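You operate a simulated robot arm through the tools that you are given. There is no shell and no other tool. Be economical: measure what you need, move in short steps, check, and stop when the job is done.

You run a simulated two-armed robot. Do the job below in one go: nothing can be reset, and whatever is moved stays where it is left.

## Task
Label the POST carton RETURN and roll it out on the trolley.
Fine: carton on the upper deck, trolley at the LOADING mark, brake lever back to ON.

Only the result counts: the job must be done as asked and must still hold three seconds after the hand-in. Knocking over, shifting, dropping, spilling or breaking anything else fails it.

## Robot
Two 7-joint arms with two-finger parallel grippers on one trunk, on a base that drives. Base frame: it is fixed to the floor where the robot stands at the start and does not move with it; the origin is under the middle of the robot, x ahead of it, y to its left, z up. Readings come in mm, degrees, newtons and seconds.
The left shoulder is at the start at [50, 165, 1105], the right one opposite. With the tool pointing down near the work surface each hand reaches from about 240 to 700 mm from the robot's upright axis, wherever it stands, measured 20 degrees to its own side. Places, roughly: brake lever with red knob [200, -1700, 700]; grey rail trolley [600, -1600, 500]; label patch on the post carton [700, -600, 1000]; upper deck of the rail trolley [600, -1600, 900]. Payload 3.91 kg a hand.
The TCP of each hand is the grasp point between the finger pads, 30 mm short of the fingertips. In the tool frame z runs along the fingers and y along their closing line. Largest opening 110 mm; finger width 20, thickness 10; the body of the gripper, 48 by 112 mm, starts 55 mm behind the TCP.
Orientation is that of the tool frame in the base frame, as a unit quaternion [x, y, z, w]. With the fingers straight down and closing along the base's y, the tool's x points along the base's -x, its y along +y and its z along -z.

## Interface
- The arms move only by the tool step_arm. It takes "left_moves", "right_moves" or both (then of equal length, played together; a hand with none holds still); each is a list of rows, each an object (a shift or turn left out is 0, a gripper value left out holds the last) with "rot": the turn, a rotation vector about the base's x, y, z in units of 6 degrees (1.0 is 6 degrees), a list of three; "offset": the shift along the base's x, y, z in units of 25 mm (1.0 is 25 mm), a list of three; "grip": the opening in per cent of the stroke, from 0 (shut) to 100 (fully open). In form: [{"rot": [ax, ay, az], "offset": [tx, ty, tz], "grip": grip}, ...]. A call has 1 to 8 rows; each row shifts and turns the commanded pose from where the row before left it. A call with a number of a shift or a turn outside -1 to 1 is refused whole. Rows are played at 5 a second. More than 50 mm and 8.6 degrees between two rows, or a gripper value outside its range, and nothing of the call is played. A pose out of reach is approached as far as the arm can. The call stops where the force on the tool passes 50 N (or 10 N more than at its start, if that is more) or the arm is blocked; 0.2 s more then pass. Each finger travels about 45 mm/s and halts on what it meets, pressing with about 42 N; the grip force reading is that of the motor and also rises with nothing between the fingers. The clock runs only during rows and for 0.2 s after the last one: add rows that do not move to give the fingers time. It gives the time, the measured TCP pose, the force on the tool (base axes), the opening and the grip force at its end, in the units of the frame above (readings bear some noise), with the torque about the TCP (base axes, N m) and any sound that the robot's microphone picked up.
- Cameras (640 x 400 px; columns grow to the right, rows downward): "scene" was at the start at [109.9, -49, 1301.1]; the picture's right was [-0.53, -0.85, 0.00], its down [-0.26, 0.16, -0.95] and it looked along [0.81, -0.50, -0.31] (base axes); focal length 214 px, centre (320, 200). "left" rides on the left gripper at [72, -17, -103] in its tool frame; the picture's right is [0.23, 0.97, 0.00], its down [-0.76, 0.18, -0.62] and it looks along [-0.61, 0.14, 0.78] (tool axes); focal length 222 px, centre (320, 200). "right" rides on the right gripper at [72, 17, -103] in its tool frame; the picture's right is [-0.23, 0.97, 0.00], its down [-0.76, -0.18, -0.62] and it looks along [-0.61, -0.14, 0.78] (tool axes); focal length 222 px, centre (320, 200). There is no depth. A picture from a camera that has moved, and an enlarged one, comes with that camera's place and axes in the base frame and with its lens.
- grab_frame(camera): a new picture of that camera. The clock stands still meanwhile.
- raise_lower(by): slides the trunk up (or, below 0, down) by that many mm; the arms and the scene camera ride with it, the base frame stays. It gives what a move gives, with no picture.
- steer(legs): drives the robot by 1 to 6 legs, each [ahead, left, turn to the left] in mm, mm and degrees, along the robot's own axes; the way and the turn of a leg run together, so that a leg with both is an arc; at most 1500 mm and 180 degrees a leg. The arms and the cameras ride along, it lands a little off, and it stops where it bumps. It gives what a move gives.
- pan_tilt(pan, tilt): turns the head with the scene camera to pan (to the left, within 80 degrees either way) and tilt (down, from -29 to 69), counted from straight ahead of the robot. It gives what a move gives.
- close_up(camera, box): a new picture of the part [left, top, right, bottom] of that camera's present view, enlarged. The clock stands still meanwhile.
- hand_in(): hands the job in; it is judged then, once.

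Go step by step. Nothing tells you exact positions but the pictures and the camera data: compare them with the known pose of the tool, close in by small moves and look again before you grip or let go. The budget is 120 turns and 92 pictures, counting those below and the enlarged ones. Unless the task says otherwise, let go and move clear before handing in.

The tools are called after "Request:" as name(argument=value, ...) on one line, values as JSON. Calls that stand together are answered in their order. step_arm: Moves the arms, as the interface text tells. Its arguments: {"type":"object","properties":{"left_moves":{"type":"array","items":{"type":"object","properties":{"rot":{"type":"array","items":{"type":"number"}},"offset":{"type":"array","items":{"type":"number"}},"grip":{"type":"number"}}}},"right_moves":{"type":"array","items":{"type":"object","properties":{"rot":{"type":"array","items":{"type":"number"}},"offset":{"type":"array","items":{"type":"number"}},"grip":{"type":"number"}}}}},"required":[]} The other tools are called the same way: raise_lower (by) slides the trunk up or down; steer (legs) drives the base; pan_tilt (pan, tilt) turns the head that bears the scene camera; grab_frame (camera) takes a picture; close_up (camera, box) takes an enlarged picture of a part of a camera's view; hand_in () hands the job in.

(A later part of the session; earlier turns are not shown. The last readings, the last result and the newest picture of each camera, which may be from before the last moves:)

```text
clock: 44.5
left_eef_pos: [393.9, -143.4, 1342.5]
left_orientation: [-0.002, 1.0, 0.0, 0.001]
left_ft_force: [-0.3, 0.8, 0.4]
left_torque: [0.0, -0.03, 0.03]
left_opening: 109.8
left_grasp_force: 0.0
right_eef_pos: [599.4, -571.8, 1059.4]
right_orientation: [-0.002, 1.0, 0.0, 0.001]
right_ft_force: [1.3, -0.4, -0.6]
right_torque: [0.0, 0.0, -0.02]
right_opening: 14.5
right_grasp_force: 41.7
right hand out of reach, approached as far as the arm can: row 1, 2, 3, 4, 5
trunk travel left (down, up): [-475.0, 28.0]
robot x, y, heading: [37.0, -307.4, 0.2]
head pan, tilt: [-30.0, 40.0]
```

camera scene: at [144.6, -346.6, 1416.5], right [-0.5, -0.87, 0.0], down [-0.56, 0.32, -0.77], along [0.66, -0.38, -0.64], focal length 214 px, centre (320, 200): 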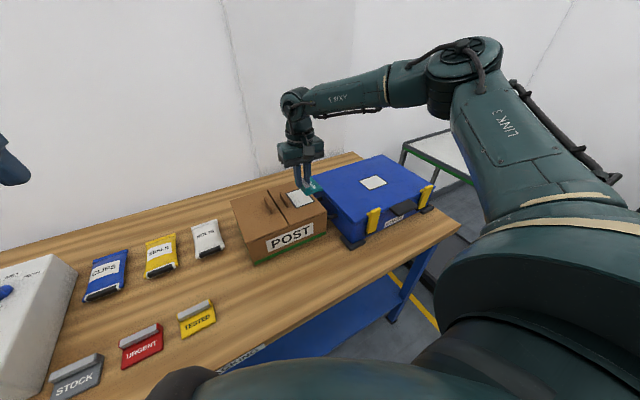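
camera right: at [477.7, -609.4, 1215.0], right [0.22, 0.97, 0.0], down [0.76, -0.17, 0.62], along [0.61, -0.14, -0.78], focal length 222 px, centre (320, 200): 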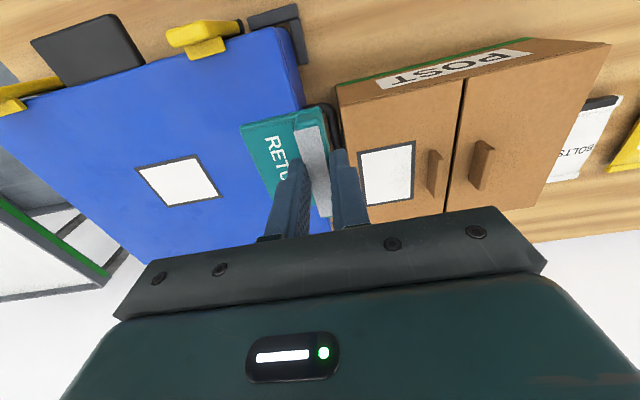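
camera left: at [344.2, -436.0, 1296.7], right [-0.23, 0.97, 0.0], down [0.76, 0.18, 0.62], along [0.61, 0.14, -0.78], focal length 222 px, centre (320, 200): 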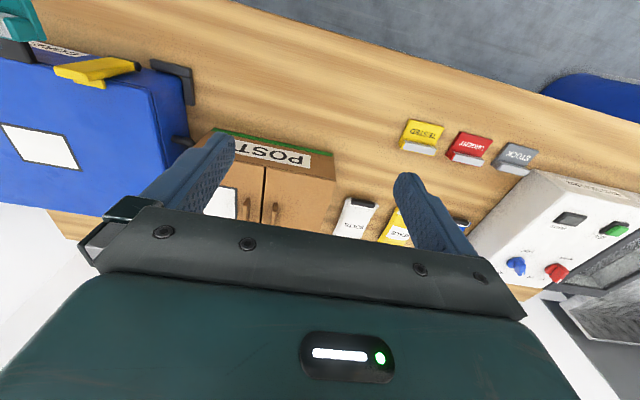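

Something in the present arm posture is limiting the reach. I'll lift, back off toward the initial posture and approach afresh, testing whether the posture resets.

Request:
step_arm(right_moves=[{"offset": [-1, 0, 1]}, {"offset": [-1, 0, 1]}, {"offset": [-1, 0, 1]}, {"offset": [-1, 0, 1]}, {"offset": [-1, 0, 1]}, {"offset": [-1, 0, 1]}, {"offset": [-1, 0, 1]}, {"offset": [-1, -0.5, 1]}])

Request:
step_arm(right_moves=[{"offset": [-1, -0.5, 1]}, {"offset": [-1, -0.5, 1]}, {"offset": [-1, -0.5, 1]}])

Request:
grab_frame(camera="scene")

```text
clock: 46.3
left_eef_pos: [392.9, -144.1, 1343.6]
left_orientation: [-0.002, 1.0, 0.0, 0.001]
left_ft_force: [0.6, -1.1, -0.3]
left_torque: [-0.01, 0.0, -0.01]
left_opening: 110.0
left_grasp_force: 0.2
right_eef_pos: [399.1, -584.4, 1258.6]
right_orientation: [-0.002, 1.0, 0.0, 0.001]
right_ft_force: [-0.4, -0.6, -0.1]
right_torque: [0.02, 0.01, 0.0]
right_opening: 14.5
right_grasp_force: 41.9
trunk travel left (down, up): [-475.0, 28.0]
robot x, y, heading: [41.1, -305.8, 0.3]
head pan, tilt: [-30.0, 40.0]
```

```text
clock: 47.1
left_eef_pos: [392.2, -142.7, 1345.2]
left_orientation: [-0.002, 1.0, 0.0, 0.001]
left_ft_force: [-0.1, 0.1, 0.1]
left_torque: [0.02, 0.01, -0.02]
left_opening: 109.9
left_grasp_force: 0.0
right_eef_pos: [322.6, -623.0, 1335.1]
right_orientation: [-0.002, 1.0, 0.001, 0.0]
right_ft_force: [-0.3, 0.4, -0.7]
right_torque: [-0.01, 0.01, -0.02]
right_opening: 14.5
right_grasp_force: 41.9
trunk travel left (down, up): [-475.0, 28.0]
robot x, y, heading: [38.2, -305.0, 0.1]
head pan, tilt: [-30.0, 40.0]
```

```text
63 pictures are left
camera scene: at [143.6, -347.0, 1416.6], right [-0.5, -0.87, 0.0], down [-0.56, 0.32, -0.77], along [0.67, -0.38, -0.64], focal length 214 px, centre (320, 200)
```

scene: 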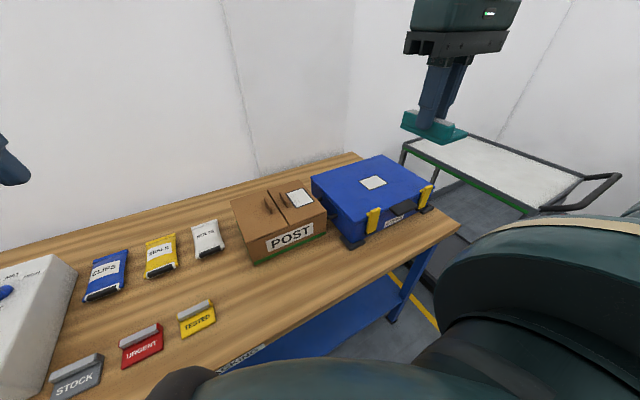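

Approaching again along a straight descending line toward the patch.

Request:
step_arm(right_moves=[{"offset": [0.8, 0.25, -1]}, {"offset": [0.8, 0.25, -1]}, {"offset": [0.8, 0.25, -1]}, {"offset": [0.8, 0.25, -1]}, {"offset": [0.8, 0.25, -1]}, {"offset": [0.8, 0.25, -1]}, {"offset": [0.8, 0.25, -1]}, {"offset": [0.8, 0.25, -1]}])

Request:
step_arm(right_moves=[{"offset": [0.8, 0.25, -0.7]}, {"offset": [0.8, 0.25, -0.7]}, {"offset": [0.8, 0.25, -0.6]}, {"offset": [1, 0.25, 0]}])

Request:
grab_frame(camera="scene")

```text
clock: 48.9
left_eef_pos: [393.7, -141.6, 1343.3]
left_orientation: [-0.002, 1.0, 0.001, 0.0]
left_ft_force: [-0.4, -0.5, -0.4]
left_torque: [0.01, -0.01, -0.02]
left_opening: 110.2
left_grasp_force: 0.1
right_eef_pos: [486.3, -571.7, 1134.0]
right_orientation: [-0.002, 1.0, -0.001, -0.001]
right_ft_force: [-0.5, -0.1, 0.6]
right_torque: [-0.03, -0.01, 0.02]
right_opening: 14.5
right_grasp_force: 42.5
trunk travel left (down, up): [-475.0, 28.0]
robot x, y, heading: [37.0, -305.7, 0.3]
head pan, tilt: [-30.0, 40.0]
```

```text
clock: 49.9
left_eef_pos: [395.3, -143.0, 1343.3]
left_orientation: [-0.001, 1.0, 0.0, 0.0]
left_ft_force: [0.5, -0.3, -0.3]
left_torque: [-0.04, 0.0, 0.01]
left_opening: 110.0
left_grasp_force: 0.0
right_eef_pos: [570.6, -548.2, 1084.3]
right_orientation: [-0.002, 1.0, 0.0, -0.001]
right_ft_force: [0.3, 0.5, -0.2]
right_torque: [-0.01, 0.03, 0.0]
right_opening: 14.3
right_grasp_force: 41.9
trunk travel left (down, up): [-475.0, 28.0]
robot x, y, heading: [40.1, -302.5, 0.3]
head pan, tilt: [-30.0, 40.0]
```

```text
62 pictures are left
camera scene: at [145.1, -346.8, 1416.4], right [-0.5, -0.87, 0.0], down [-0.56, 0.32, -0.77], along [0.66, -0.38, -0.64], focal length 214 px, centre (320, 200)
```

scene: 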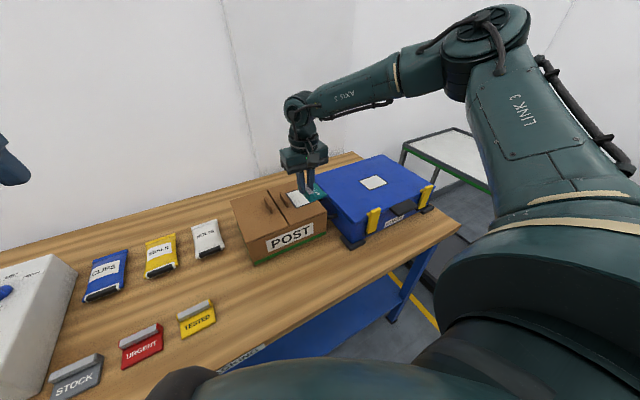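

No limit flagged so far; extending onwards in x.

Request:
step_arm(right_moves=[{"offset": [0.7, 0, -0.3]}, {"offset": [0.7, 0, -0.3]}, {"offset": [0.7, 0, -0.3]}, {"offset": [0.7, 0, 0]}, {"offset": [0.7, 0, 0]}])

```text
clock: 51.1
left_eef_pos: [393.7, -142.7, 1344.1]
left_orientation: [-0.002, 1.0, 0.0, 0.001]
left_ft_force: [-0.3, -0.2, -0.4]
left_torque: [-0.03, 0.01, 0.01]
left_opening: 109.7
left_grasp_force: 0.1
right_eef_pos: [606.0, -571.2, 1078.9]
right_orientation: [-0.001, 1.0, 0.0, 0.0]
right_ft_force: [-0.6, 0.0, -0.6]
right_torque: [0.02, 0.01, 0.02]
right_opening: 14.7
right_grasp_force: 42.5
right hand out of reach, approached as far as the arm can: row 2, 3, 4, 5
trunk travel left (down, up): [-475.0, 28.0]
robot x, y, heading: [38.5, -303.7, 0.2]
head pan, tilt: [-30.0, 40.0]
```

The limit is about 520 mm from the shoulder. Turning the robot left swings its right shoulder forward about 100 mm, so I'll lift and retract the hand slightly, strafe right, then turn left 45°.

Request:
step_arm(right_moves=[{"offset": [-1, 0, 0.6]}, {"offset": [-1, 0, 0.6]}, {"offset": [-1, 0, 0.6]}, {"offset": [-1, 0, 0.6]}])

Request:
steer(legs=[[0, -175, 0], [0, 0, 45]])

Request:
pan_tilt(pan=-70, tilt=40)

Request:
grab_frame(camera="scene")

```text
clock: 52.1
left_eef_pos: [392.7, -144.1, 1343.6]
left_orientation: [-0.002, 1.0, 0.0, 0.0]
left_ft_force: [-0.1, 1.0, 1.0]
left_torque: [-0.01, 0.0, -0.02]
left_opening: 110.2
left_grasp_force: 0.1
right_eef_pos: [505.5, -571.7, 1138.8]
right_orientation: [-0.001, 1.0, -0.001, -0.001]
right_ft_force: [0.0, 0.2, 0.4]
right_torque: [-0.01, 0.01, 0.01]
right_opening: 14.5
right_grasp_force: 42.0
trunk travel left (down, up): [-475.0, 28.0]
robot x, y, heading: [38.0, -305.2, 0.3]
head pan, tilt: [-30.0, 40.0]
```

```text
clock: 56.3
left_eef_pos: [175.0, -113.6, 1344.9]
left_orientation: [-0.385, 0.923, 0.0, 0.0]
left_ft_force: [0.8, -0.1, -0.1]
left_torque: [-0.01, 0.0, -0.04]
left_opening: 110.0
left_grasp_force: 0.1
right_eef_pos: [559.8, -339.6, 1138.6]
right_orientation: [-0.384, 0.923, 0.0, -0.001]
right_ft_force: [0.4, -0.2, -0.7]
right_torque: [0.01, 0.02, 0.01]
right_opening: 14.6
right_grasp_force: 41.9
trunk travel left (down, up): [-475.0, 28.0]
robot x, y, heading: [43.1, -479.7, 45.1]
head pan, tilt: [-30.0, 40.0]
```

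```text
clock: 57.4
left_eef_pos: [176.8, -114.9, 1343.2]
left_orientation: [-0.384, 0.924, 0.001, 0.0]
left_ft_force: [0.0, 0.1, -0.2]
left_torque: [-0.03, 0.01, 0.0]
left_opening: 110.1
left_grasp_force: 0.0
right_eef_pos: [558.7, -339.3, 1139.4]
right_orientation: [-0.385, 0.923, -0.001, 0.0]
right_ft_force: [0.5, 0.1, -0.3]
right_torque: [0.01, -0.05, 0.01]
right_opening: 14.6
right_grasp_force: 41.7
trunk travel left (down, up): [-475.0, 28.0]
robot x, y, heading: [41.9, -478.1, 45.0]
head pan, tilt: [-70.0, 40.0]
```

```text
61 pictures are left
camera scene: at [140.0, -493.8, 1416.5], right [-0.42, -0.91, 0.0], down [-0.58, 0.27, -0.77], along [0.7, -0.32, -0.64], focal length 214 px, centre (320, 200)
```

scene: 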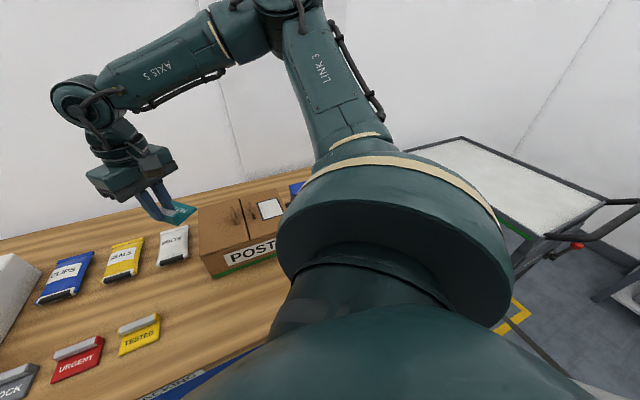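

The shoulder is now close. I'm turning the tool back to align with the base axes while moving right over the carton at safe height.

Request:
step_arm(right_moves=[{"rot": [0, 0, -1], "offset": [-0.4, -1, 0]}, {"rot": [0, 0, -1], "offset": [-0.4, -1, 0]}, {"rot": [0, 0, -1], "offset": [0, -1, 0]}, {"rot": [0, 0, -1], "offset": [0, -1, 0]}, {"rot": [0, 0, -1], "offset": [0, -1, 0]}, {"rot": [0, 0, -1], "offset": [0.6, -1, 0]}, {"rot": [0, 0, -1], "offset": [0.8, -1, 0]}, {"rot": [0, 0, -0.53], "offset": [0.8, -1, 0]}])

Request:
step_arm(right_moves=[{"offset": [1, -0.3, -0.5]}, {"offset": [1, 0, -0.7]}, {"offset": [0.7, 0, -0.7]}])

Request:
grab_frame(camera="scene")

Request:
grab_frame(camera="right")

```text
clock: 59.2
left_eef_pos: [176.7, -117.4, 1344.1]
left_orientation: [-0.384, 0.923, 0.0, 0.0]
left_ft_force: [0.0, 0.0, 0.2]
left_torque: [0.01, -0.01, 0.0]
left_opening: 110.0
left_grasp_force: 0.0
right_eef_pos: [595.5, -539.3, 1137.2]
right_orientation: [0.001, 1.0, 0.0, -0.001]
right_ft_force: [-0.3, -0.4, -0.1]
right_torque: [0.02, 0.0, -0.03]
right_opening: 14.5
right_grasp_force: 41.9
trunk travel left (down, up): [-475.0, 28.0]
robot x, y, heading: [41.7, -479.8, 45.1]
head pan, tilt: [-70.0, 40.0]
```

```text
clock: 60.0
left_eef_pos: [177.5, -114.2, 1342.4]
left_orientation: [-0.384, 0.923, 0.0, 0.001]
left_ft_force: [0.5, 0.6, 0.2]
left_torque: [-0.02, 0.0, 0.0]
left_opening: 110.0
left_grasp_force: 0.0
right_eef_pos: [662.2, -546.2, 1092.0]
right_orientation: [0.0, 1.0, 0.0, -0.001]
right_ft_force: [0.0, -0.1, -0.4]
right_torque: [0.01, 0.0, -0.02]
right_opening: 14.5
right_grasp_force: 41.9
trunk travel left (down, up): [-475.0, 28.0]
robot x, y, heading: [38.5, -477.8, 45.1]
head pan, tilt: [-70.0, 40.0]
```

```text
60 pictures are left
camera scene: at [140.5, -493.9, 1416.4], right [-0.42, -0.91, 0.0], down [-0.58, 0.27, -0.77], along [0.69, -0.32, -0.64], focal length 214 px, centre (320, 200)
```

scene: 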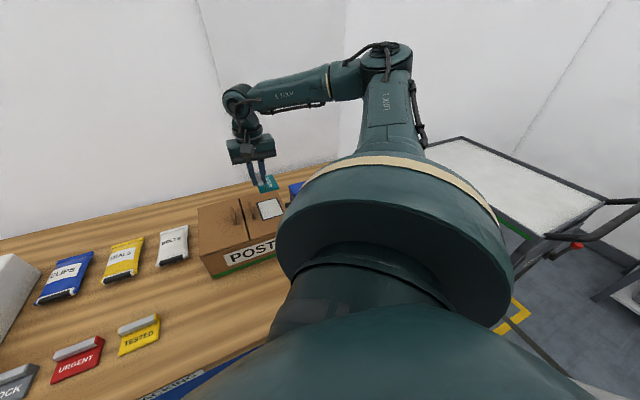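

```text
59 pictures are left
camera right: at [589.5, -529.2, 1195.1], right [0.23, 0.97, 0.0], down [0.76, -0.18, 0.62], along [0.61, -0.14, -0.78], focal length 222 px, centre (320, 200)
```

right: 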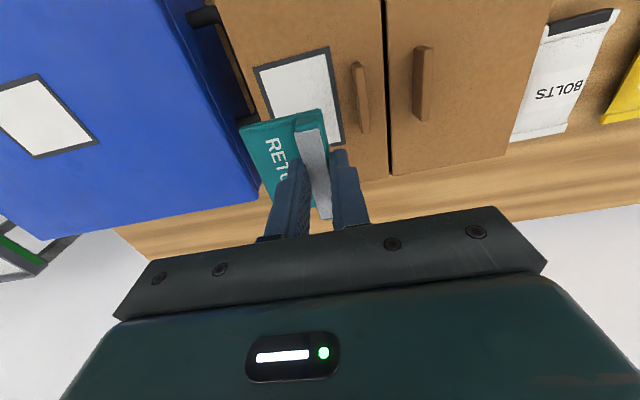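

The hand now reaches fine, with the tag held slightly high over the patch. By this view the patch centre is about [656, -561], so I'll shift slightly and go down to just above the lid.

Request:
step_arm(right_moves=[{"offset": [-0.32, 0.06, 0]}, {"offset": [0, 0, -0.8]}, {"offset": [0, 0, -0.8]}, {"offset": [0, 0, -0.8]}, {}])

Request:
close_up(camera="scene", box=[190, 120, 310, 280])

Request:
close_up(camera="right", box=[200, 60, 440, 230])

```text
clock: 61.2
left_eef_pos: [177.8, -114.7, 1343.7]
left_orientation: [-0.384, 0.923, -0.001, 0.0]
left_ft_force: [0.1, 0.2, 0.4]
left_torque: [0.0, -0.01, -0.02]
left_opening: 109.8
left_grasp_force: 0.2
right_eef_pos: [653.2, -544.9, 1031.1]
right_orientation: [0.0, 1.0, 0.0, 0.0]
right_ft_force: [0.0, 0.0, 0.4]
right_torque: [-0.01, 0.03, 0.0]
right_opening: 14.6
right_grasp_force: 41.9
trunk travel left (down, up): [-475.0, 28.0]
robot x, y, heading: [39.5, -482.3, 45.3]
head pan, tilt: [-70.0, 40.0]
```

```text
2.50 times, centred on (250, 200) of scene
camera zoom: at [139.8, -493.9, 1416.5], right [-0.42, -0.91, 0.0], down [-0.58, 0.27, -0.77], along [0.7, -0.32, -0.64], focal length 536 px, centre (495, 200)
```

zoom: 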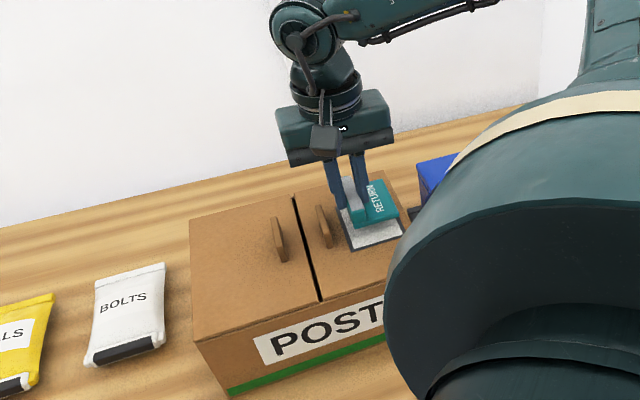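

```text
2.35 times, centred on (320, 145) of right
camera zoom: at [580.5, -527.3, 1135.7], right [0.23, 0.97, 0.0], down [0.76, -0.18, 0.62], along [0.61, -0.14, -0.78], focal length 523 px, centre (320, 329)
```

zoom: 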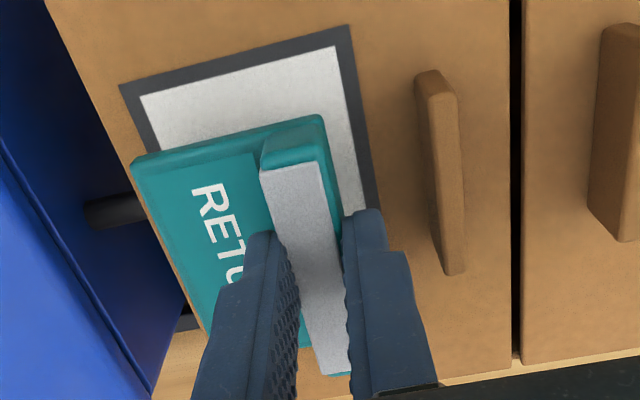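

The tag sits squarely over the patch; only a 2 mm y trim is needed. I'm lowering gently while watching force.

Request:
step_arm(right_moves=[{"offset": [0, 0.08, -0.2]}, {"offset": [0, 0, -0.2]}, {"offset": [0, 0, -0.15]}, {}])

Request:
step_arm(right_moves=[{"offset": [0, 0, -0.06]}, {"offset": [0, 0, -0.06]}])

```text
clock: 62.2
left_eef_pos: [177.3, -114.4, 1343.2]
left_orientation: [-0.385, 0.923, 0.0, 0.0]
left_ft_force: [-0.9, 0.0, -0.6]
left_torque: [-0.01, -0.03, -0.03]
left_opening: 110.0
left_grasp_force: 0.1
right_eef_pos: [653.9, -543.5, 1018.3]
right_orientation: [0.0, 1.0, 0.0, -0.001]
right_ft_force: [-0.1, 0.8, -0.3]
right_torque: [-0.01, 0.01, 0.02]
right_opening: 14.6
right_grasp_force: 41.6
trunk travel left (down, up): [-475.0, 28.0]
robot x, y, heading: [42.9, -484.2, 45.2]
head pan, tilt: [-70.0, 40.0]
```

```text
clock: 62.8
left_eef_pos: [176.6, -114.7, 1344.5]
left_orientation: [-0.384, 0.923, 0.0, -0.001]
left_ft_force: [-0.1, -0.2, 0.1]
left_torque: [0.0, 0.01, 0.01]
left_opening: 110.0
left_grasp_force: 0.0
right_eef_pos: [653.9, -543.1, 1016.6]
right_orientation: [0.001, 1.0, 0.0, -0.001]
right_ft_force: [0.1, 0.0, -1.2]
right_torque: [-0.01, -0.01, -0.05]
right_opening: 14.8
right_grasp_force: 41.5
trunk travel left (down, up): [-475.0, 28.0]
robot x, y, heading: [40.6, -479.4, 45.1]
head pan, tilt: [-70.0, 40.0]
```

Request:
step_arm(right_moves=[{"offset": [0, 0, -0.08]}, {"offset": [0, 0, -0.08]}])

Request:
close_up(camera="right", box=[200, 60, 440, 230])

```text
clock: 63.4
left_eef_pos: [175.0, -114.2, 1343.6]
left_orientation: [-0.385, 0.923, 0.0, 0.0]
left_ft_force: [0.1, -0.3, -1.3]
left_torque: [0.01, 0.02, 0.03]
left_opening: 109.9
left_grasp_force: 0.0
right_eef_pos: [653.3, -543.5, 1013.6]
right_orientation: [0.0, 1.0, 0.0, 0.002]
right_ft_force: [-0.4, -2.9, 13.0]
right_torque: [-0.28, 0.09, 0.01]
right_opening: 14.4
right_grasp_force: 41.7
trunk travel left (down, up): [-475.0, 28.0]
robot x, y, heading: [40.3, -478.8, 45.1]
head pan, tilt: [-70.0, 40.0]
```

```text
2.35 times, centred on (320, 145) of right
camera zoom: at [580.6, -525.3, 1116.6], right [0.23, 0.97, 0.0], down [0.76, -0.18, 0.63], along [0.61, -0.14, -0.78], focal length 523 px, centre (320, 329)
```

zoom: 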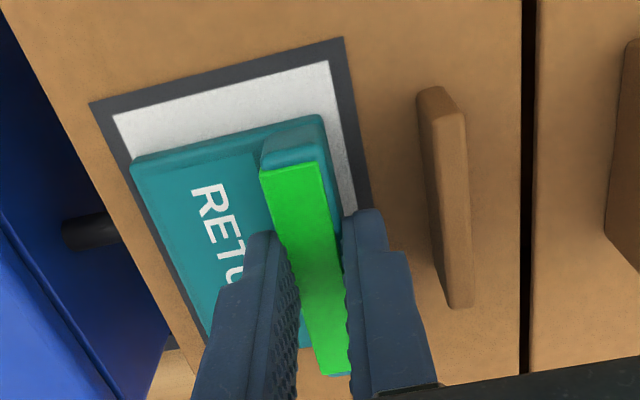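

The bar has turned green on contact (13 N), so the label has taken. I'm opening a little and backing off upwards.

Request:
step_arm(right_moves=[{"grip": 26}, {}, {}, {"offset": [0, 0, 0.2]}, {"offset": [0, 0, 0.5]}, {"offset": [0, 0, 1]}, {"offset": [0, 0, 1]}, {"offset": [0, 0, 0.5]}])

Request:
grab_frame(camera="right")

```text
clock: 65.2
left_eef_pos: [176.2, -114.3, 1344.9]
left_orientation: [-0.384, 0.923, 0.0, 0.0]
left_ft_force: [-1.0, 0.0, -0.5]
left_torque: [-0.04, -0.01, -0.02]
left_opening: 110.1
left_grasp_force: 0.1
right_eef_pos: [654.4, -543.9, 1091.0]
right_orientation: [0.0, 1.0, 0.0, -0.001]
right_ft_force: [0.0, 0.5, 0.7]
right_torque: [0.02, 0.04, 0.02]
right_opening: 28.5
right_grasp_force: 0.1
trunk travel left (down, up): [-475.0, 28.0]
robot x, y, heading: [45.1, -479.6, 45.2]
head pan, tilt: [-70.0, 40.0]
```

```text
55 pictures are left
camera right: at [581.1, -525.9, 1195.1], right [0.23, 0.97, 0.0], down [0.76, -0.18, 0.62], along [0.61, -0.14, -0.78], focal length 222 px, centre (320, 200)
```

right: 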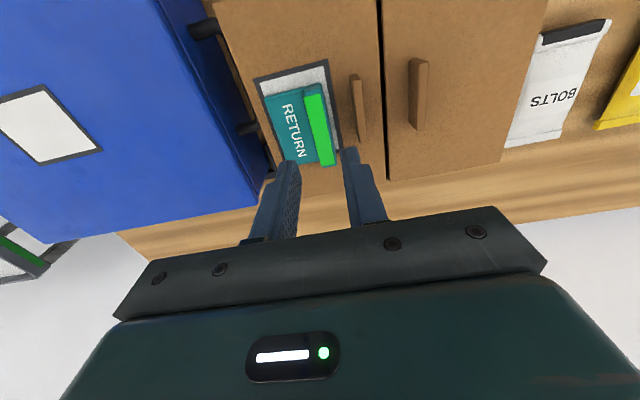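

Request:
close_up(camera="right", box=[240, 40, 460, 190])

Request:
close_up(camera="scene", box=[190, 120, 310, 280])

```text
2.67 times, centred on (350, 115) of right
camera zoom: at [581.1, -525.9, 1195.1], right [0.23, 0.97, 0.0], down [0.76, -0.18, 0.62], along [0.61, -0.14, -0.78], focal length 592 px, centre (240, 427)
```

zoom: 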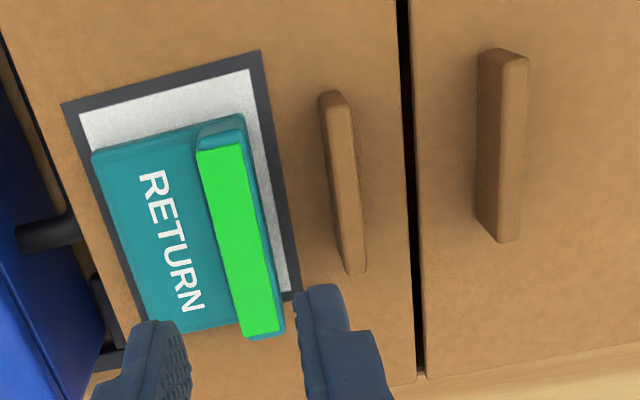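

```text
2.50 times, centred on (250, 200) of scene
camera zoom: at [139.9, -493.9, 1416.5], right [-0.42, -0.91, 0.0], down [-0.58, 0.27, -0.77], along [0.7, -0.32, -0.64], focal length 536 px, centre (495, 200)
```

zoom: 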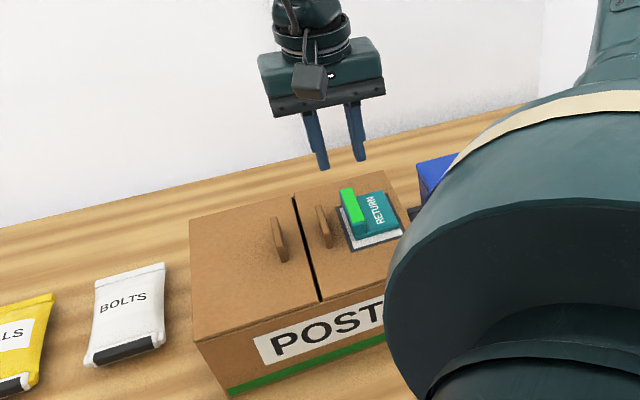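

The label sits on the patch and stays green. The two tabs span y≈-510…-450, centred at about [649, -480]; the next step is a y-closing grip over both with limited opening so the finger misses the tag's bar.

Request:
step_arm(right_moves=[{"offset": [-0.2, 0.8, 0], "grip": 71}, {"offset": [0, 0.9, 0]}, {"offset": [0, 0.86, 0]}, {}, {}])

Request:
grab_frame(camera="right")

Request:
close_up(camera="scene", box=[190, 120, 310, 280])

```text
clock: 66.4
left_eef_pos: [177.2, -113.6, 1343.4]
left_orientation: [-0.384, 0.923, 0.0, 0.0]
left_ft_force: [0.2, -0.6, 0.7]
left_torque: [-0.05, -0.01, 0.04]
left_opening: 110.1
left_grasp_force: 0.0
right_eef_pos: [649.9, -479.8, 1090.3]
right_orientation: [-0.001, 1.0, 0.0, -0.001]
right_ft_force: [-0.7, 0.0, 0.2]
right_torque: [-0.01, 0.0, -0.05]
right_opening: 78.2
right_grasp_force: 0.0
trunk travel left (down, up): [-475.0, 28.0]
robot x, y, heading: [39.3, -477.5, 45.4]
head pan, tilt: [-70.0, 40.0]
```

```text
52 pictures are left
camera right: at [576.4, -461.6, 1195.2], right [0.23, 0.97, 0.0], down [0.76, -0.18, 0.62], along [0.61, -0.14, -0.78], focal length 222 px, centre (320, 200)
```

right: 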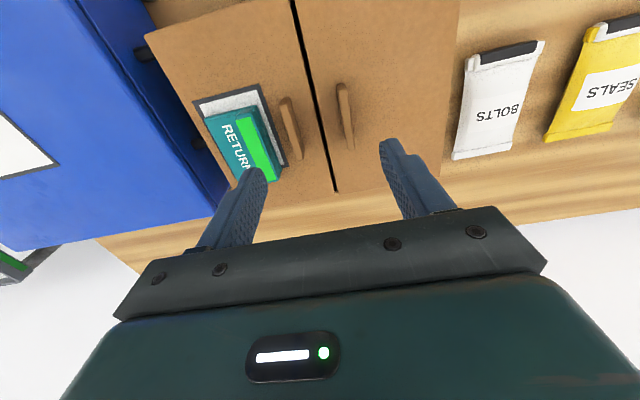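

```text
2.50 times, centred on (250, 200) of scene
camera zoom: at [140.0, -493.6, 1416.5], right [-0.42, -0.91, 0.0], down [-0.58, 0.27, -0.77], along [0.7, -0.32, -0.64], focal length 536 px, centre (495, 200)
```

zoom: 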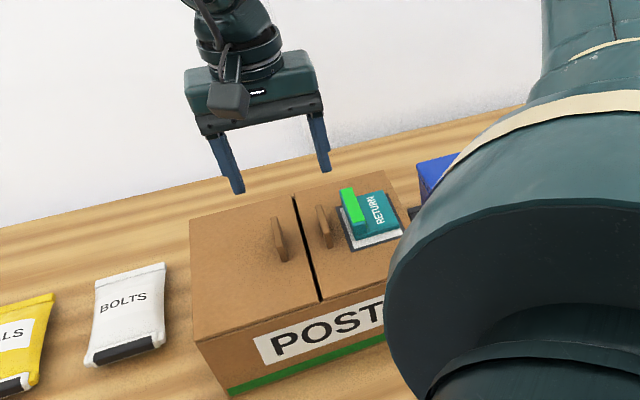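

The tabs are centred at y≈-477. I'm trimming and descending between the tab and the tag bar.

Request:
step_arm(right_moves=[{"offset": [0, 0.12, -0.8]}, {"offset": [0, 0, -0.8]}, {"offset": [0, 0, -0.8]}, {"offset": [0, 0, -0.6]}])

Request:
close_up(camera="right", box=[180, 60, 440, 230])

Request:
close_up(camera="scene", box=[190, 160, 310, 240])

```text
clock: 67.4
left_eef_pos: [178.1, -114.7, 1343.0]
left_orientation: [-0.384, 0.923, -0.001, 0.001]
left_ft_force: [-0.7, 0.0, -0.9]
left_torque: [0.0, 0.0, 0.01]
left_opening: 109.7
left_grasp_force: 0.1
right_eef_pos: [649.5, -477.0, 1015.8]
right_orientation: [0.0, 1.0, 0.0, 0.001]
right_ft_force: [-0.2, -0.6, 0.7]
right_torque: [0.01, -0.02, -0.02]
right_opening: 78.1
right_grasp_force: 0.0
trunk travel left (down, up): [-475.0, 28.0]
robot x, y, heading: [40.8, -476.1, 45.4]
head pan, tilt: [-70.0, 40.0]
```

```text
2.35 times, centred on (310, 145) of right
camera zoom: at [576.2, -458.6, 1119.4], right [0.23, 0.97, 0.0], down [0.76, -0.18, 0.62], along [0.61, -0.14, -0.78], focal length 523 px, centre (344, 329)
```

zoom: 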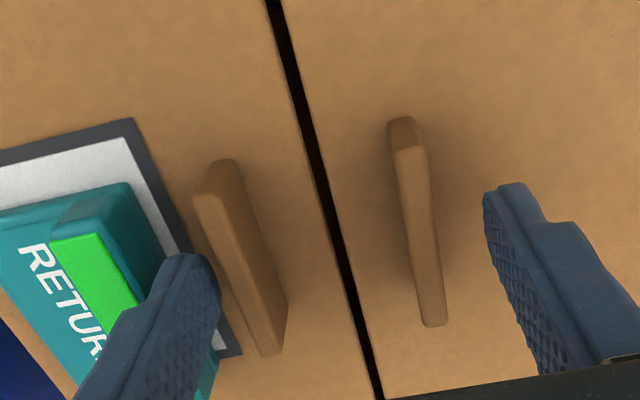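

```text
5.00 times, centred on (250, 200) of scene
camera zoom: at [140.1, -493.8, 1416.5], right [-0.42, -0.91, 0.0], down [-0.58, 0.27, -0.77], along [0.7, -0.32, -0.64], focal length 1072 px, centre (670, 200)
```

zoom: 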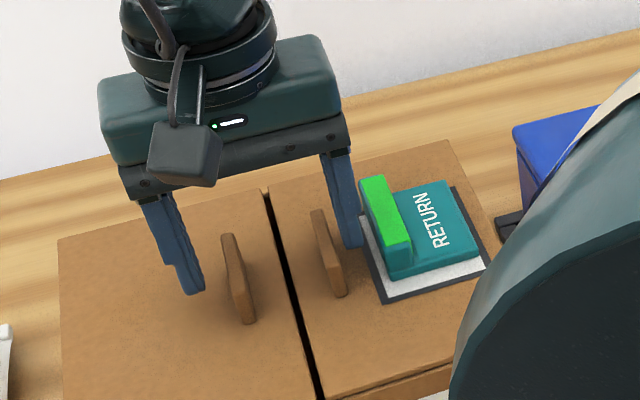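

Both fingers straddle the tabs with about 10 mm each side. Down another 11 mm, then close.

Request:
step_arm(right_moves=[{"offset": [0, -0.05, -0.24]}, {"offset": [0, 0, -0.22]}, {}])

Request:
step_arm(right_moves=[{"grip": 0}, {}, {}, {}, {}])

Request:
close_up(camera="scene", box=[190, 160, 310, 240])

```text
clock: 68.2
left_eef_pos: [176.6, -115.3, 1343.4]
left_orientation: [-0.384, 0.923, 0.0, 0.0]
left_ft_force: [0.3, 0.3, -0.5]
left_torque: [0.01, 0.02, 0.0]
left_opening: 109.9
left_grasp_force: 0.1
right_eef_pos: [649.5, -477.1, 1003.9]
right_orientation: [0.0, 1.0, 0.0, 0.0]
right_ft_force: [0.2, 0.1, -0.2]
right_torque: [0.01, 0.04, 0.04]
right_opening: 78.1
right_grasp_force: 0.0
trunk travel left (down, up): [-475.0, 28.0]
robot x, y, heading: [42.6, -482.4, 45.4]
head pan, tilt: [-70.0, 40.0]
```

```text
clock: 69.4
left_eef_pos: [176.0, -114.5, 1342.9]
left_orientation: [-0.385, 0.923, 0.0, 0.0]
left_ft_force: [0.3, 0.2, -0.4]
left_torque: [0.04, -0.01, -0.02]
left_opening: 109.9
left_grasp_force: 0.0
right_eef_pos: [648.7, -477.9, 1004.4]
right_orientation: [0.0, 1.0, 0.001, -0.001]
right_ft_force: [-0.1, 0.1, -0.8]
right_torque: [0.0, 0.01, 0.02]
right_opening: 59.1
right_grasp_force: 42.3
trunk travel left (down, up): [-475.0, 28.0]
robot x, y, heading: [45.3, -479.0, 45.2]
head pan, tilt: [-70.0, 40.0]
```

```text
5.00 times, centred on (250, 200) of scene
camera zoom: at [140.4, -493.9, 1416.4], right [-0.42, -0.91, 0.0], down [-0.58, 0.27, -0.77], along [0.69, -0.32, -0.64], focal length 1072 px, centre (670, 200)
```

zoom: 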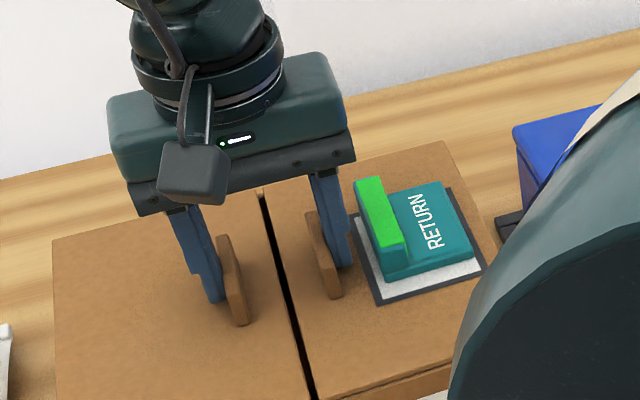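

Both tabs are gripped at 59 mm. I'm test-lifting a few millimetres to feel the weight.

Request:
step_arm(right_moves=[{"offset": [0, 0, 0.3]}, {"offset": [0, 0, 0.3]}, {}, {}])

Request:
close_up(camera="scene", box=[180, 150, 310, 290])

```text
clock: 70.4
left_eef_pos: [178.5, -115.5, 1343.2]
left_orientation: [-0.384, 0.923, 0.001, 0.0]
left_ft_force: [0.3, -1.8, 1.0]
left_torque: [0.0, 0.03, 0.03]
left_opening: 110.1
left_grasp_force: 0.1
right_eef_pos: [649.7, -478.4, 1019.5]
right_orientation: [0.0, 1.0, 0.0, -0.001]
right_ft_force: [0.2, -0.3, -3.7]
right_torque: [0.02, 0.0, -0.02]
right_opening: 59.3
right_grasp_force: 41.5
trunk travel left (down, up): [-475.0, 28.0]
robot x, y, heading: [41.4, -474.8, 45.5]
head pan, tilt: [-70.0, 40.0]
```

```text
2.86 times, centred on (245, 220) of scene
camera zoom: at [140.4, -493.9, 1416.5], right [-0.42, -0.91, 0.0], down [-0.58, 0.27, -0.77], along [0.69, -0.32, -0.64], focal length 613 px, centre (534, 143)
```

zoom: 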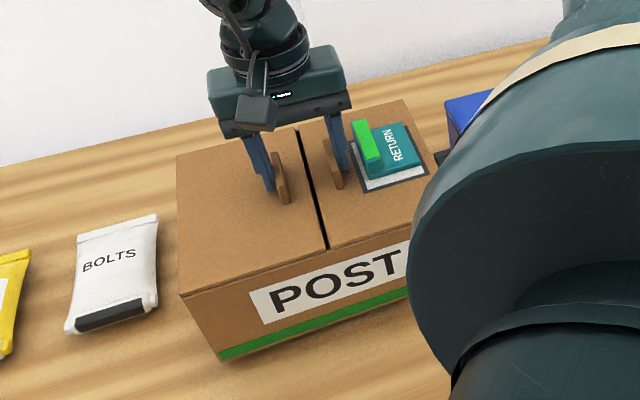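

The whole carton lifts cleanly, weighing only about 4 N. I'm lifting higher, then drawing it in a bit.

Request:
step_arm(right_moves=[{"offset": [0, 0, 0.7]}, {"offset": [0, 0, 0.8]}, {"offset": [0, 0, 0.8]}, {"offset": [0, 0, 0.8]}, {"offset": [0, 0, 0.8]}, {"offset": [0, 0, 0.8]}, {"offset": [-0.5, 0, 0.8]}, {"offset": [-0.5, 0, 0.8]}])

Request:
grab_frame(camera="scene")

```text
clock: 72.2
left_eef_pos: [177.5, -114.3, 1343.0]
left_orientation: [-0.384, 0.923, 0.0, 0.001]
left_ft_force: [0.4, 0.4, 0.7]
left_torque: [-0.01, -0.01, -0.03]
left_opening: 110.1
left_grasp_force: 0.0
right_eef_pos: [623.6, -478.3, 1176.5]
right_orientation: [0.0, 1.0, 0.0, -0.001]
right_ft_force: [-0.4, 0.3, -3.6]
right_torque: [0.05, -0.01, 0.0]
right_opening: 58.8
right_grasp_force: 42.1
trunk travel left (down, up): [-475.0, 28.0]
robot x, y, heading: [37.4, -477.3, 45.2]
head pan, tilt: [-70.0, 40.0]
```

```text
46 pictures are left
camera scene: at [140.0, -494.0, 1416.5], right [-0.42, -0.91, 0.0], down [-0.58, 0.27, -0.77], along [0.7, -0.32, -0.64], focal length 214 px, centre (320, 200)
```

scene: 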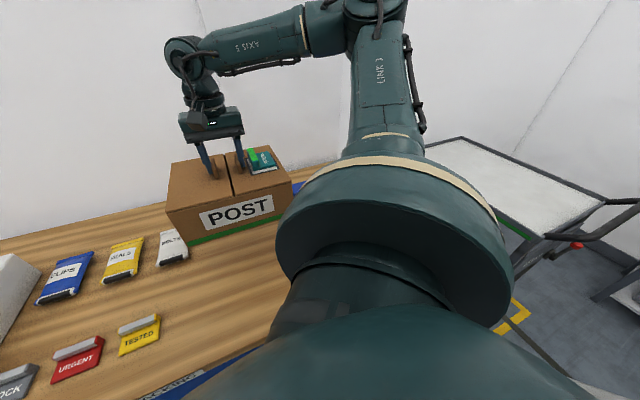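

The carton is held with its bottom at about z 1030. I'll back away from the bench, face forward again and get a look at the trolley and floor marks.

Request:
steer(legs=[[-212, 212, 0], [0, 0, -45]])

Request:
pan_tilt(pan=-50, tilt=35)

Request:
grab_frame(camera="scene")

```text
clock: 76.7
left_eef_pos: [94.9, -320.6, 1342.6]
left_orientation: [0.0, 1.0, 0.0, 0.0]
left_ft_force: [-0.2, 0.2, -0.2]
left_torque: [-0.02, 0.02, -0.01]
left_opening: 110.0
left_grasp_force: 0.1
right_eef_pos: [152.8, -895.0, 1176.6]
right_orientation: [0.384, 0.923, 0.0, -0.001]
right_ft_force: [0.8, -0.1, -4.3]
right_torque: [0.03, 0.02, 0.01]
right_opening: 58.9
right_grasp_force: 41.8
trunk travel left (down, up): [-475.0, 28.0]
robot x, y, heading: [-259.8, -483.0, -0.3]
head pan, tilt: [-70.0, 40.0]
```

```text
clock: 77.6
left_eef_pos: [96.7, -321.8, 1342.9]
left_orientation: [0.0, 1.0, 0.0, 0.0]
left_ft_force: [-0.1, 0.2, 0.4]
left_torque: [0.02, 0.02, -0.02]
left_opening: 110.1
left_grasp_force: 0.1
right_eef_pos: [152.0, -895.6, 1176.0]
right_orientation: [0.384, 0.923, 0.0, -0.001]
right_ft_force: [0.3, 0.2, -4.1]
right_torque: [0.01, -0.01, 0.0]
right_opening: 58.8
right_grasp_force: 42.7
trunk travel left (down, up): [-475.0, 28.0]
robot x, y, heading: [-257.7, -480.3, 0.1]
head pan, tilt: [-50.0, 35.0]
```

```text
45 pictures are left
camera scene: at [-172.2, -549.2, 1424.0], right [-0.77, -0.64, 0.0], down [-0.37, 0.44, -0.82], along [0.53, -0.63, -0.57], focal length 214 px, centre (320, 200)
```

scene: 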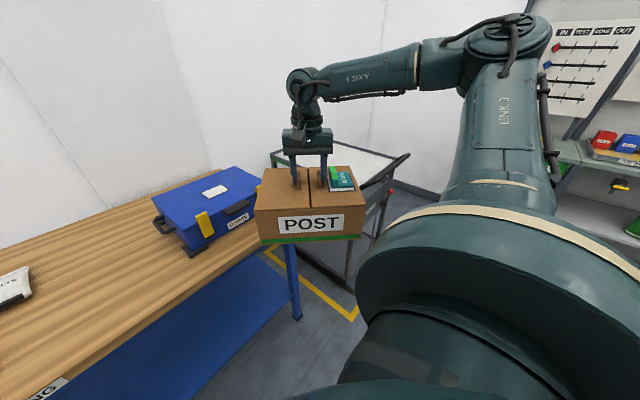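

The view is blocked by the arm and carton, so I'll back off another 200 mm and strafe right for a clear look.

Request:
steer(legs=[[-200, 0, 0], [0, -600, 0]])

Request:
pan_tilt(pan=-12, tilt=32)

Request:
grab_frame(camera="scene")

```text
clock: 84.5
left_eef_pos: [-105.7, -922.0, 1344.2]
left_orientation: [0.0, 1.0, 0.001, 0.001]
left_ft_force: [-0.5, 0.0, -0.6]
left_torque: [0.02, -0.02, -0.01]
left_opening: 110.2
left_grasp_force: 0.1
right_eef_pos: [-49.0, -1495.6, 1176.5]
right_orientation: [0.386, 0.923, 0.0, -0.001]
right_ft_force: [-0.1, 0.7, -5.4]
right_torque: [0.04, -0.04, 0.0]
right_opening: 58.7
right_grasp_force: 42.0
trunk travel left (down, up): [-475.0, 28.0]
robot x, y, heading: [-460.4, -1080.4, -0.2]
head pan, tilt: [-50.0, 35.0]
```

```text
clock: 85.5
left_eef_pos: [-106.0, -921.3, 1342.6]
left_orientation: [0.0, 1.0, 0.0, 0.0]
left_ft_force: [0.7, 0.1, -0.4]
left_torque: [0.0, 0.01, 0.01]
left_opening: 109.7
left_grasp_force: 0.0
right_eef_pos: [-49.4, -1493.5, 1175.2]
right_orientation: [0.385, 0.923, 0.001, 0.0]
right_ft_force: [-0.3, -0.5, -4.5]
right_torque: [0.04, 0.01, 0.04]
right_opening: 59.5
right_grasp_force: 41.8
trunk travel left (down, up): [-475.0, 28.0]
robot x, y, heading: [-456.0, -1077.9, 0.0]
head pan, tilt: [-12.0, 32.0]
```

```text
44 pictures are left
camera scene: at [-342.2, -1100.0, 1428.7], right [-0.21, -0.98, 0.0], down [-0.52, 0.11, -0.85], along [0.83, -0.18, -0.53], focal length 214 px, centre (320, 200)
```

scene: 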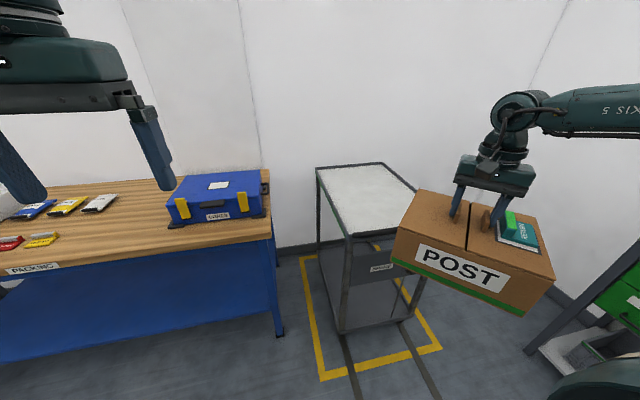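

The trolley sits on two floor rails inside a yellow frame, with rails running out toward me. I'll look down to find the LOADING mark.

Request:
pan_tilt(pan=-75, tilt=40)

Request:
grab_frame(camera="scene")

```text
clock: 86.9
left_eef_pos: [-106.5, -922.0, 1343.3]
left_orientation: [0.0, 1.0, 0.0, -0.001]
left_ft_force: [-0.6, 0.0, -0.8]
left_torque: [-0.02, 0.0, 0.01]
left_opening: 110.0
left_grasp_force: 0.0
right_eef_pos: [-47.9, -1493.1, 1176.6]
right_orientation: [0.386, 0.923, 0.0, -0.001]
right_ft_force: [0.7, -0.1, -4.6]
right_torque: [0.02, -0.01, 0.01]
right_opening: 59.3
right_grasp_force: 41.6
trunk travel left (down, up): [-475.0, 28.0]
robot x, y, heading: [-464.2, -1080.8, -0.2]
head pan, tilt: [-75.0, 40.0]
```

```text
43 pictures are left
camera scene: at [-407.8, -1163.2, 1416.5], right [-0.97, -0.26, 0.0], down [-0.17, 0.62, -0.77], along [0.2, -0.74, -0.64], focal length 214 px, centre (320, 200)
```

scene: 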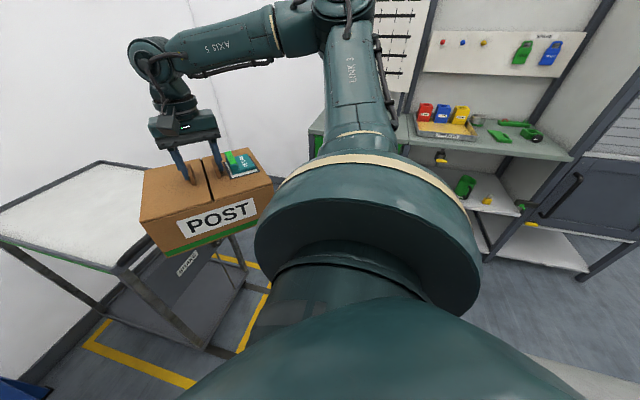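

The deck corner works out at [220, -1327], z≈903, so the deck spans x 220–845 and y -1330…-1768. I'll lift the carton 50 mm, turn left 45° again, move sideways in line, and advance part way.

Request:
step_arm(right_moves=[{"offset": [0, 0, 0.7]}, {"offset": [0, 0, 0.7]}, {"offset": [0, 0, 0.6]}])

Request:
steer(legs=[[0, 0, 45], [-261, -261, 0], [92, -92, 0]])

Request:
pan_tilt(pan=-45, tilt=40)

Request:
grab_frame(camera="scene")

```text
clock: 87.7
left_eef_pos: [-106.5, -920.5, 1343.2]
left_orientation: [0.0, 1.0, 0.0, 0.001]
left_ft_force: [0.4, 0.2, 0.0]
left_torque: [-0.04, 0.04, 0.04]
left_opening: 109.9
left_grasp_force: 0.1
right_eef_pos: [-49.3, -1494.9, 1228.5]
right_orientation: [0.385, 0.923, 0.0, -0.001]
right_ft_force: [0.4, 0.0, -3.6]
right_torque: [0.04, 0.0, -0.01]
right_opening: 59.1
right_grasp_force: 42.0
trunk travel left (down, up): [-475.0, 28.0]
robot x, y, heading: [-460.6, -1083.5, -0.0]
head pan, tilt: [-75.0, 40.0]
```

```text
clock: 93.7
left_eef_pos: [-192.8, -1082.1, 1343.8]
left_orientation: [-0.387, 0.922, 0.0, 0.0]
left_ft_force: [0.3, -0.3, 0.3]
left_torque: [0.01, 0.01, -0.01]
left_opening: 110.0
left_grasp_force: 0.0
right_eef_pos: [256.2, -1443.0, 1226.2]
right_orientation: [-0.003, 1.0, 0.001, 0.0]
right_ft_force: [0.0, 0.1, -4.8]
right_torque: [0.01, 0.04, 0.02]
right_opening: 59.0
right_grasp_force: 42.4
trunk travel left (down, up): [-475.0, 28.0]
robot x, y, heading: [-329.5, -1449.2, 45.5]
head pan, tilt: [-75.0, 40.0]
```

```text
clock: 94.7
left_eef_pos: [-193.2, -1082.6, 1344.2]
left_orientation: [-0.387, 0.922, -0.001, 0.001]
left_ft_force: [-0.1, -0.4, -0.3]
left_torque: [0.0, -0.02, 0.0]
left_opening: 110.0
left_grasp_force: 0.0
right_eef_pos: [257.0, -1442.7, 1226.9]
right_orientation: [-0.003, 1.0, -0.001, 0.0]
right_ft_force: [0.5, -0.3, -3.4]
right_torque: [0.02, 0.02, -0.03]
right_opening: 58.9
right_grasp_force: 41.9
trunk travel left (down, up): [-475.0, 28.0]
robot x, y, heading: [-326.2, -1447.0, 45.7]
head pan, tilt: [-45.0, 40.0]
```

```text
42 pictures are left
camera scene: at [-219.8, -1424.7, 1416.4], right [0.01, -1.0, 0.0], down [-0.64, 0.0, -0.77], along [0.77, 0.01, -0.64], focal length 214 px, centre (320, 200)
```

scene: 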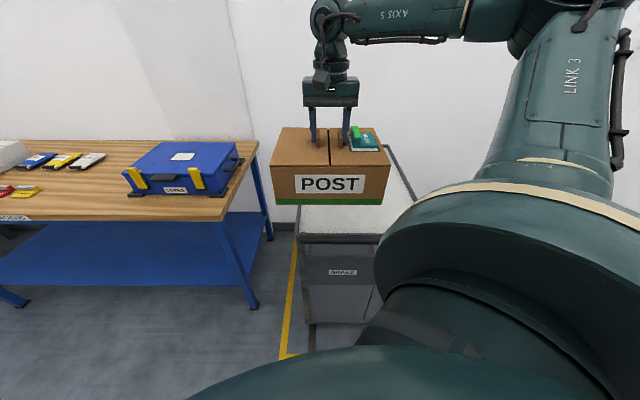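

The path is clear; the handle stays near x≥160, z≈950, below the carton. I'm advancing 150 mm and 85 mm right.

Request:
steer(legs=[[46, -166, 0]])

Request:
grab_frame(camera="scene")

Request:
grab_frame(camera="right")

```text
clock: 96.8
left_eef_pos: [-40.4, -1165.8, 1343.9]
left_orientation: [-0.387, 0.922, 0.0, 0.001]
left_ft_force: [-0.6, 0.3, -0.9]
left_torque: [-0.03, 0.0, 0.0]
left_opening: 110.2
left_grasp_force: 0.0
right_eef_pos: [408.6, -1526.6, 1226.4]
right_orientation: [-0.003, 1.0, 0.0, -0.001]
right_ft_force: [0.2, -0.2, -2.8]
right_torque: [0.05, 0.02, 0.03]
right_opening: 59.0
right_grasp_force: 41.6
trunk travel left (down, up): [-475.0, 28.0]
robot x, y, heading: [-179.0, -1529.7, 45.1]
head pan, tilt: [-45.0, 40.0]
```

```text
41 pictures are left
camera scene: at [-68.2, -1508.9, 1416.4], right [0.01, -1.0, 0.0], down [-0.64, 0.0, -0.77], along [0.77, 0.01, -0.64], focal length 214 px, centre (320, 200)
```

scene: 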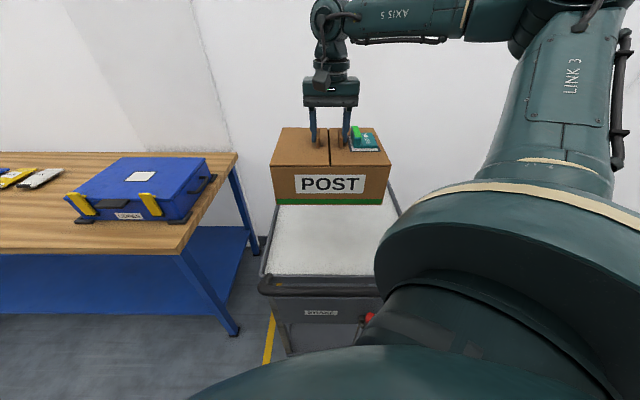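

```text
40 pictures are left
camera right: at [334.5, -1509.4, 1330.9], right [0.22, 0.97, 0.0], down [0.76, -0.17, 0.62], along [0.61, -0.14, -0.78], focal length 222 px, centre (320, 200)
```

right: 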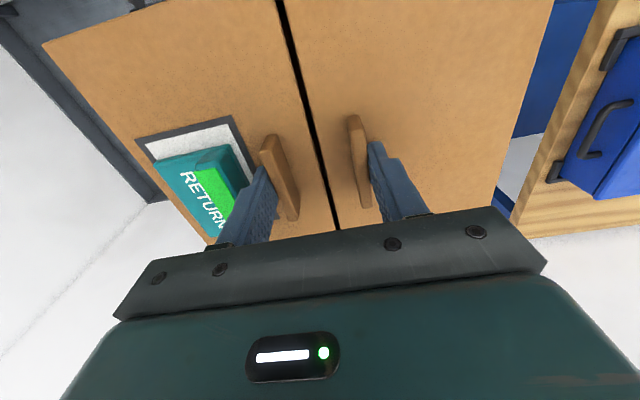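

The carton is over the deck (left edge y≈-1348, right ≈-1784, near edge ≈232). I'll centre it a little and lower to just above the deck.

Request:
step_arm(right_moves=[{"offset": [0.4, -0.6, -0.6]}, {"offset": [0.4, -0.6, -0.8]}, {"offset": [0, 0, -1]}, {"offset": [0, 0, -1]}, {"offset": [0, 0, -1]}, {"offset": [0, 0, -0.8]}, {"offset": [0, 0, -0.4]}])

Request:
grab_frame(camera="scene")

```text
clock: 98.4
left_eef_pos: [-41.2, -1165.6, 1343.0]
left_orientation: [-0.387, 0.922, 0.0, 0.0]
left_ft_force: [-0.4, -0.3, 0.3]
left_torque: [0.0, -0.01, 0.0]
left_opening: 110.0
left_grasp_force: 0.0
right_eef_pos: [427.1, -1555.7, 1085.8]
right_orientation: [-0.002, 1.0, -0.001, -0.001]
right_ft_force: [-0.8, 0.1, -4.0]
right_torque: [-0.02, 0.03, 0.01]
right_opening: 58.8
right_grasp_force: 41.5
trunk travel left (down, up): [-475.0, 28.0]
robot x, y, heading: [-170.7, -1530.3, 45.3]
head pan, tilt: [-45.0, 40.0]
```

```text
39 pictures are left
camera scene: at [-68.4, -1508.8, 1416.5], right [0.01, -1.0, 0.0], down [-0.64, 0.0, -0.77], along [0.77, 0.01, -0.64], focal length 214 px, centre (320, 200)
```

scene: 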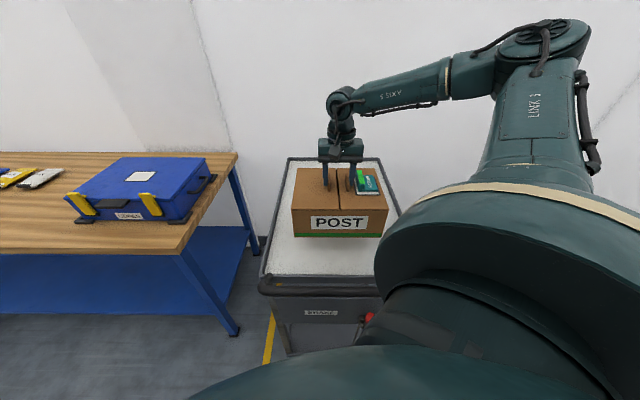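

The carton hovers over the deck centre. Lowering in small steps until contact.

Request:
step_arm(right_moves=[{"offset": [0, 0, -0.4]}, {"offset": [0, 0, -0.4]}, {"offset": [0, 0, -0.2]}, {"offset": [0, 0, -0.2]}])

Request:
step_arm(right_moves=[{"offset": [0, 0, -0.1]}, {"offset": [0, 0, -0.1]}])

Request:
step_arm(right_moves=[{"offset": [0, 0, -0.1]}, {"offset": [0, 0, -0.1]}])

```text
clock: 99.4
left_eef_pos: [-39.4, -1165.9, 1344.0]
left_orientation: [-0.387, 0.922, 0.0, 0.0]
left_ft_force: [-0.6, -0.1, 0.2]
left_torque: [0.01, 0.0, 0.02]
left_opening: 110.1
left_grasp_force: 0.0
right_eef_pos: [427.0, -1557.2, 1056.5]
right_orientation: [-0.004, 1.0, 0.0, 0.0]
right_ft_force: [-0.8, -0.2, -3.4]
right_torque: [0.02, -0.02, 0.01]
right_opening: 59.1
right_grasp_force: 41.6
trunk travel left (down, up): [-475.0, 28.0]
robot x, y, heading: [-177.5, -1530.6, 45.5]
head pan, tilt: [-45.0, 40.0]
```

```text
clock: 100.0
left_eef_pos: [-41.4, -1166.5, 1344.6]
left_orientation: [-0.387, 0.922, 0.0, 0.0]
left_ft_force: [0.4, -0.1, 0.5]
left_torque: [0.02, 0.0, -0.03]
left_opening: 110.3
left_grasp_force: 0.1
right_eef_pos: [427.1, -1556.8, 1051.4]
right_orientation: [-0.002, 1.0, 0.0, -0.001]
right_ft_force: [-0.4, 0.5, -4.7]
right_torque: [0.0, -0.01, 0.0]
right_opening: 58.8
right_grasp_force: 42.3
trunk travel left (down, up): [-475.0, 28.0]
robot x, y, heading: [-176.0, -1529.4, 45.5]
head pan, tilt: [-45.0, 40.0]
```

```text
clock: 100.6
left_eef_pos: [-40.6, -1165.1, 1343.2]
left_orientation: [-0.386, 0.922, 0.0, 0.0]
left_ft_force: [-0.3, -0.2, -0.8]
left_torque: [0.01, -0.01, -0.01]
left_opening: 110.1
left_grasp_force: 0.0
right_eef_pos: [428.8, -1556.6, 1046.6]
right_orientation: [-0.003, 1.0, 0.0, -0.001]
right_ft_force: [-0.8, 0.8, -4.0]
right_torque: [0.03, 0.03, 0.02]
right_opening: 58.8
right_grasp_force: 42.2
trunk travel left (down, up): [-475.0, 28.0]
robot x, y, heading: [-174.9, -1527.8, 45.3]
head pan, tilt: [-45.0, 40.0]
```

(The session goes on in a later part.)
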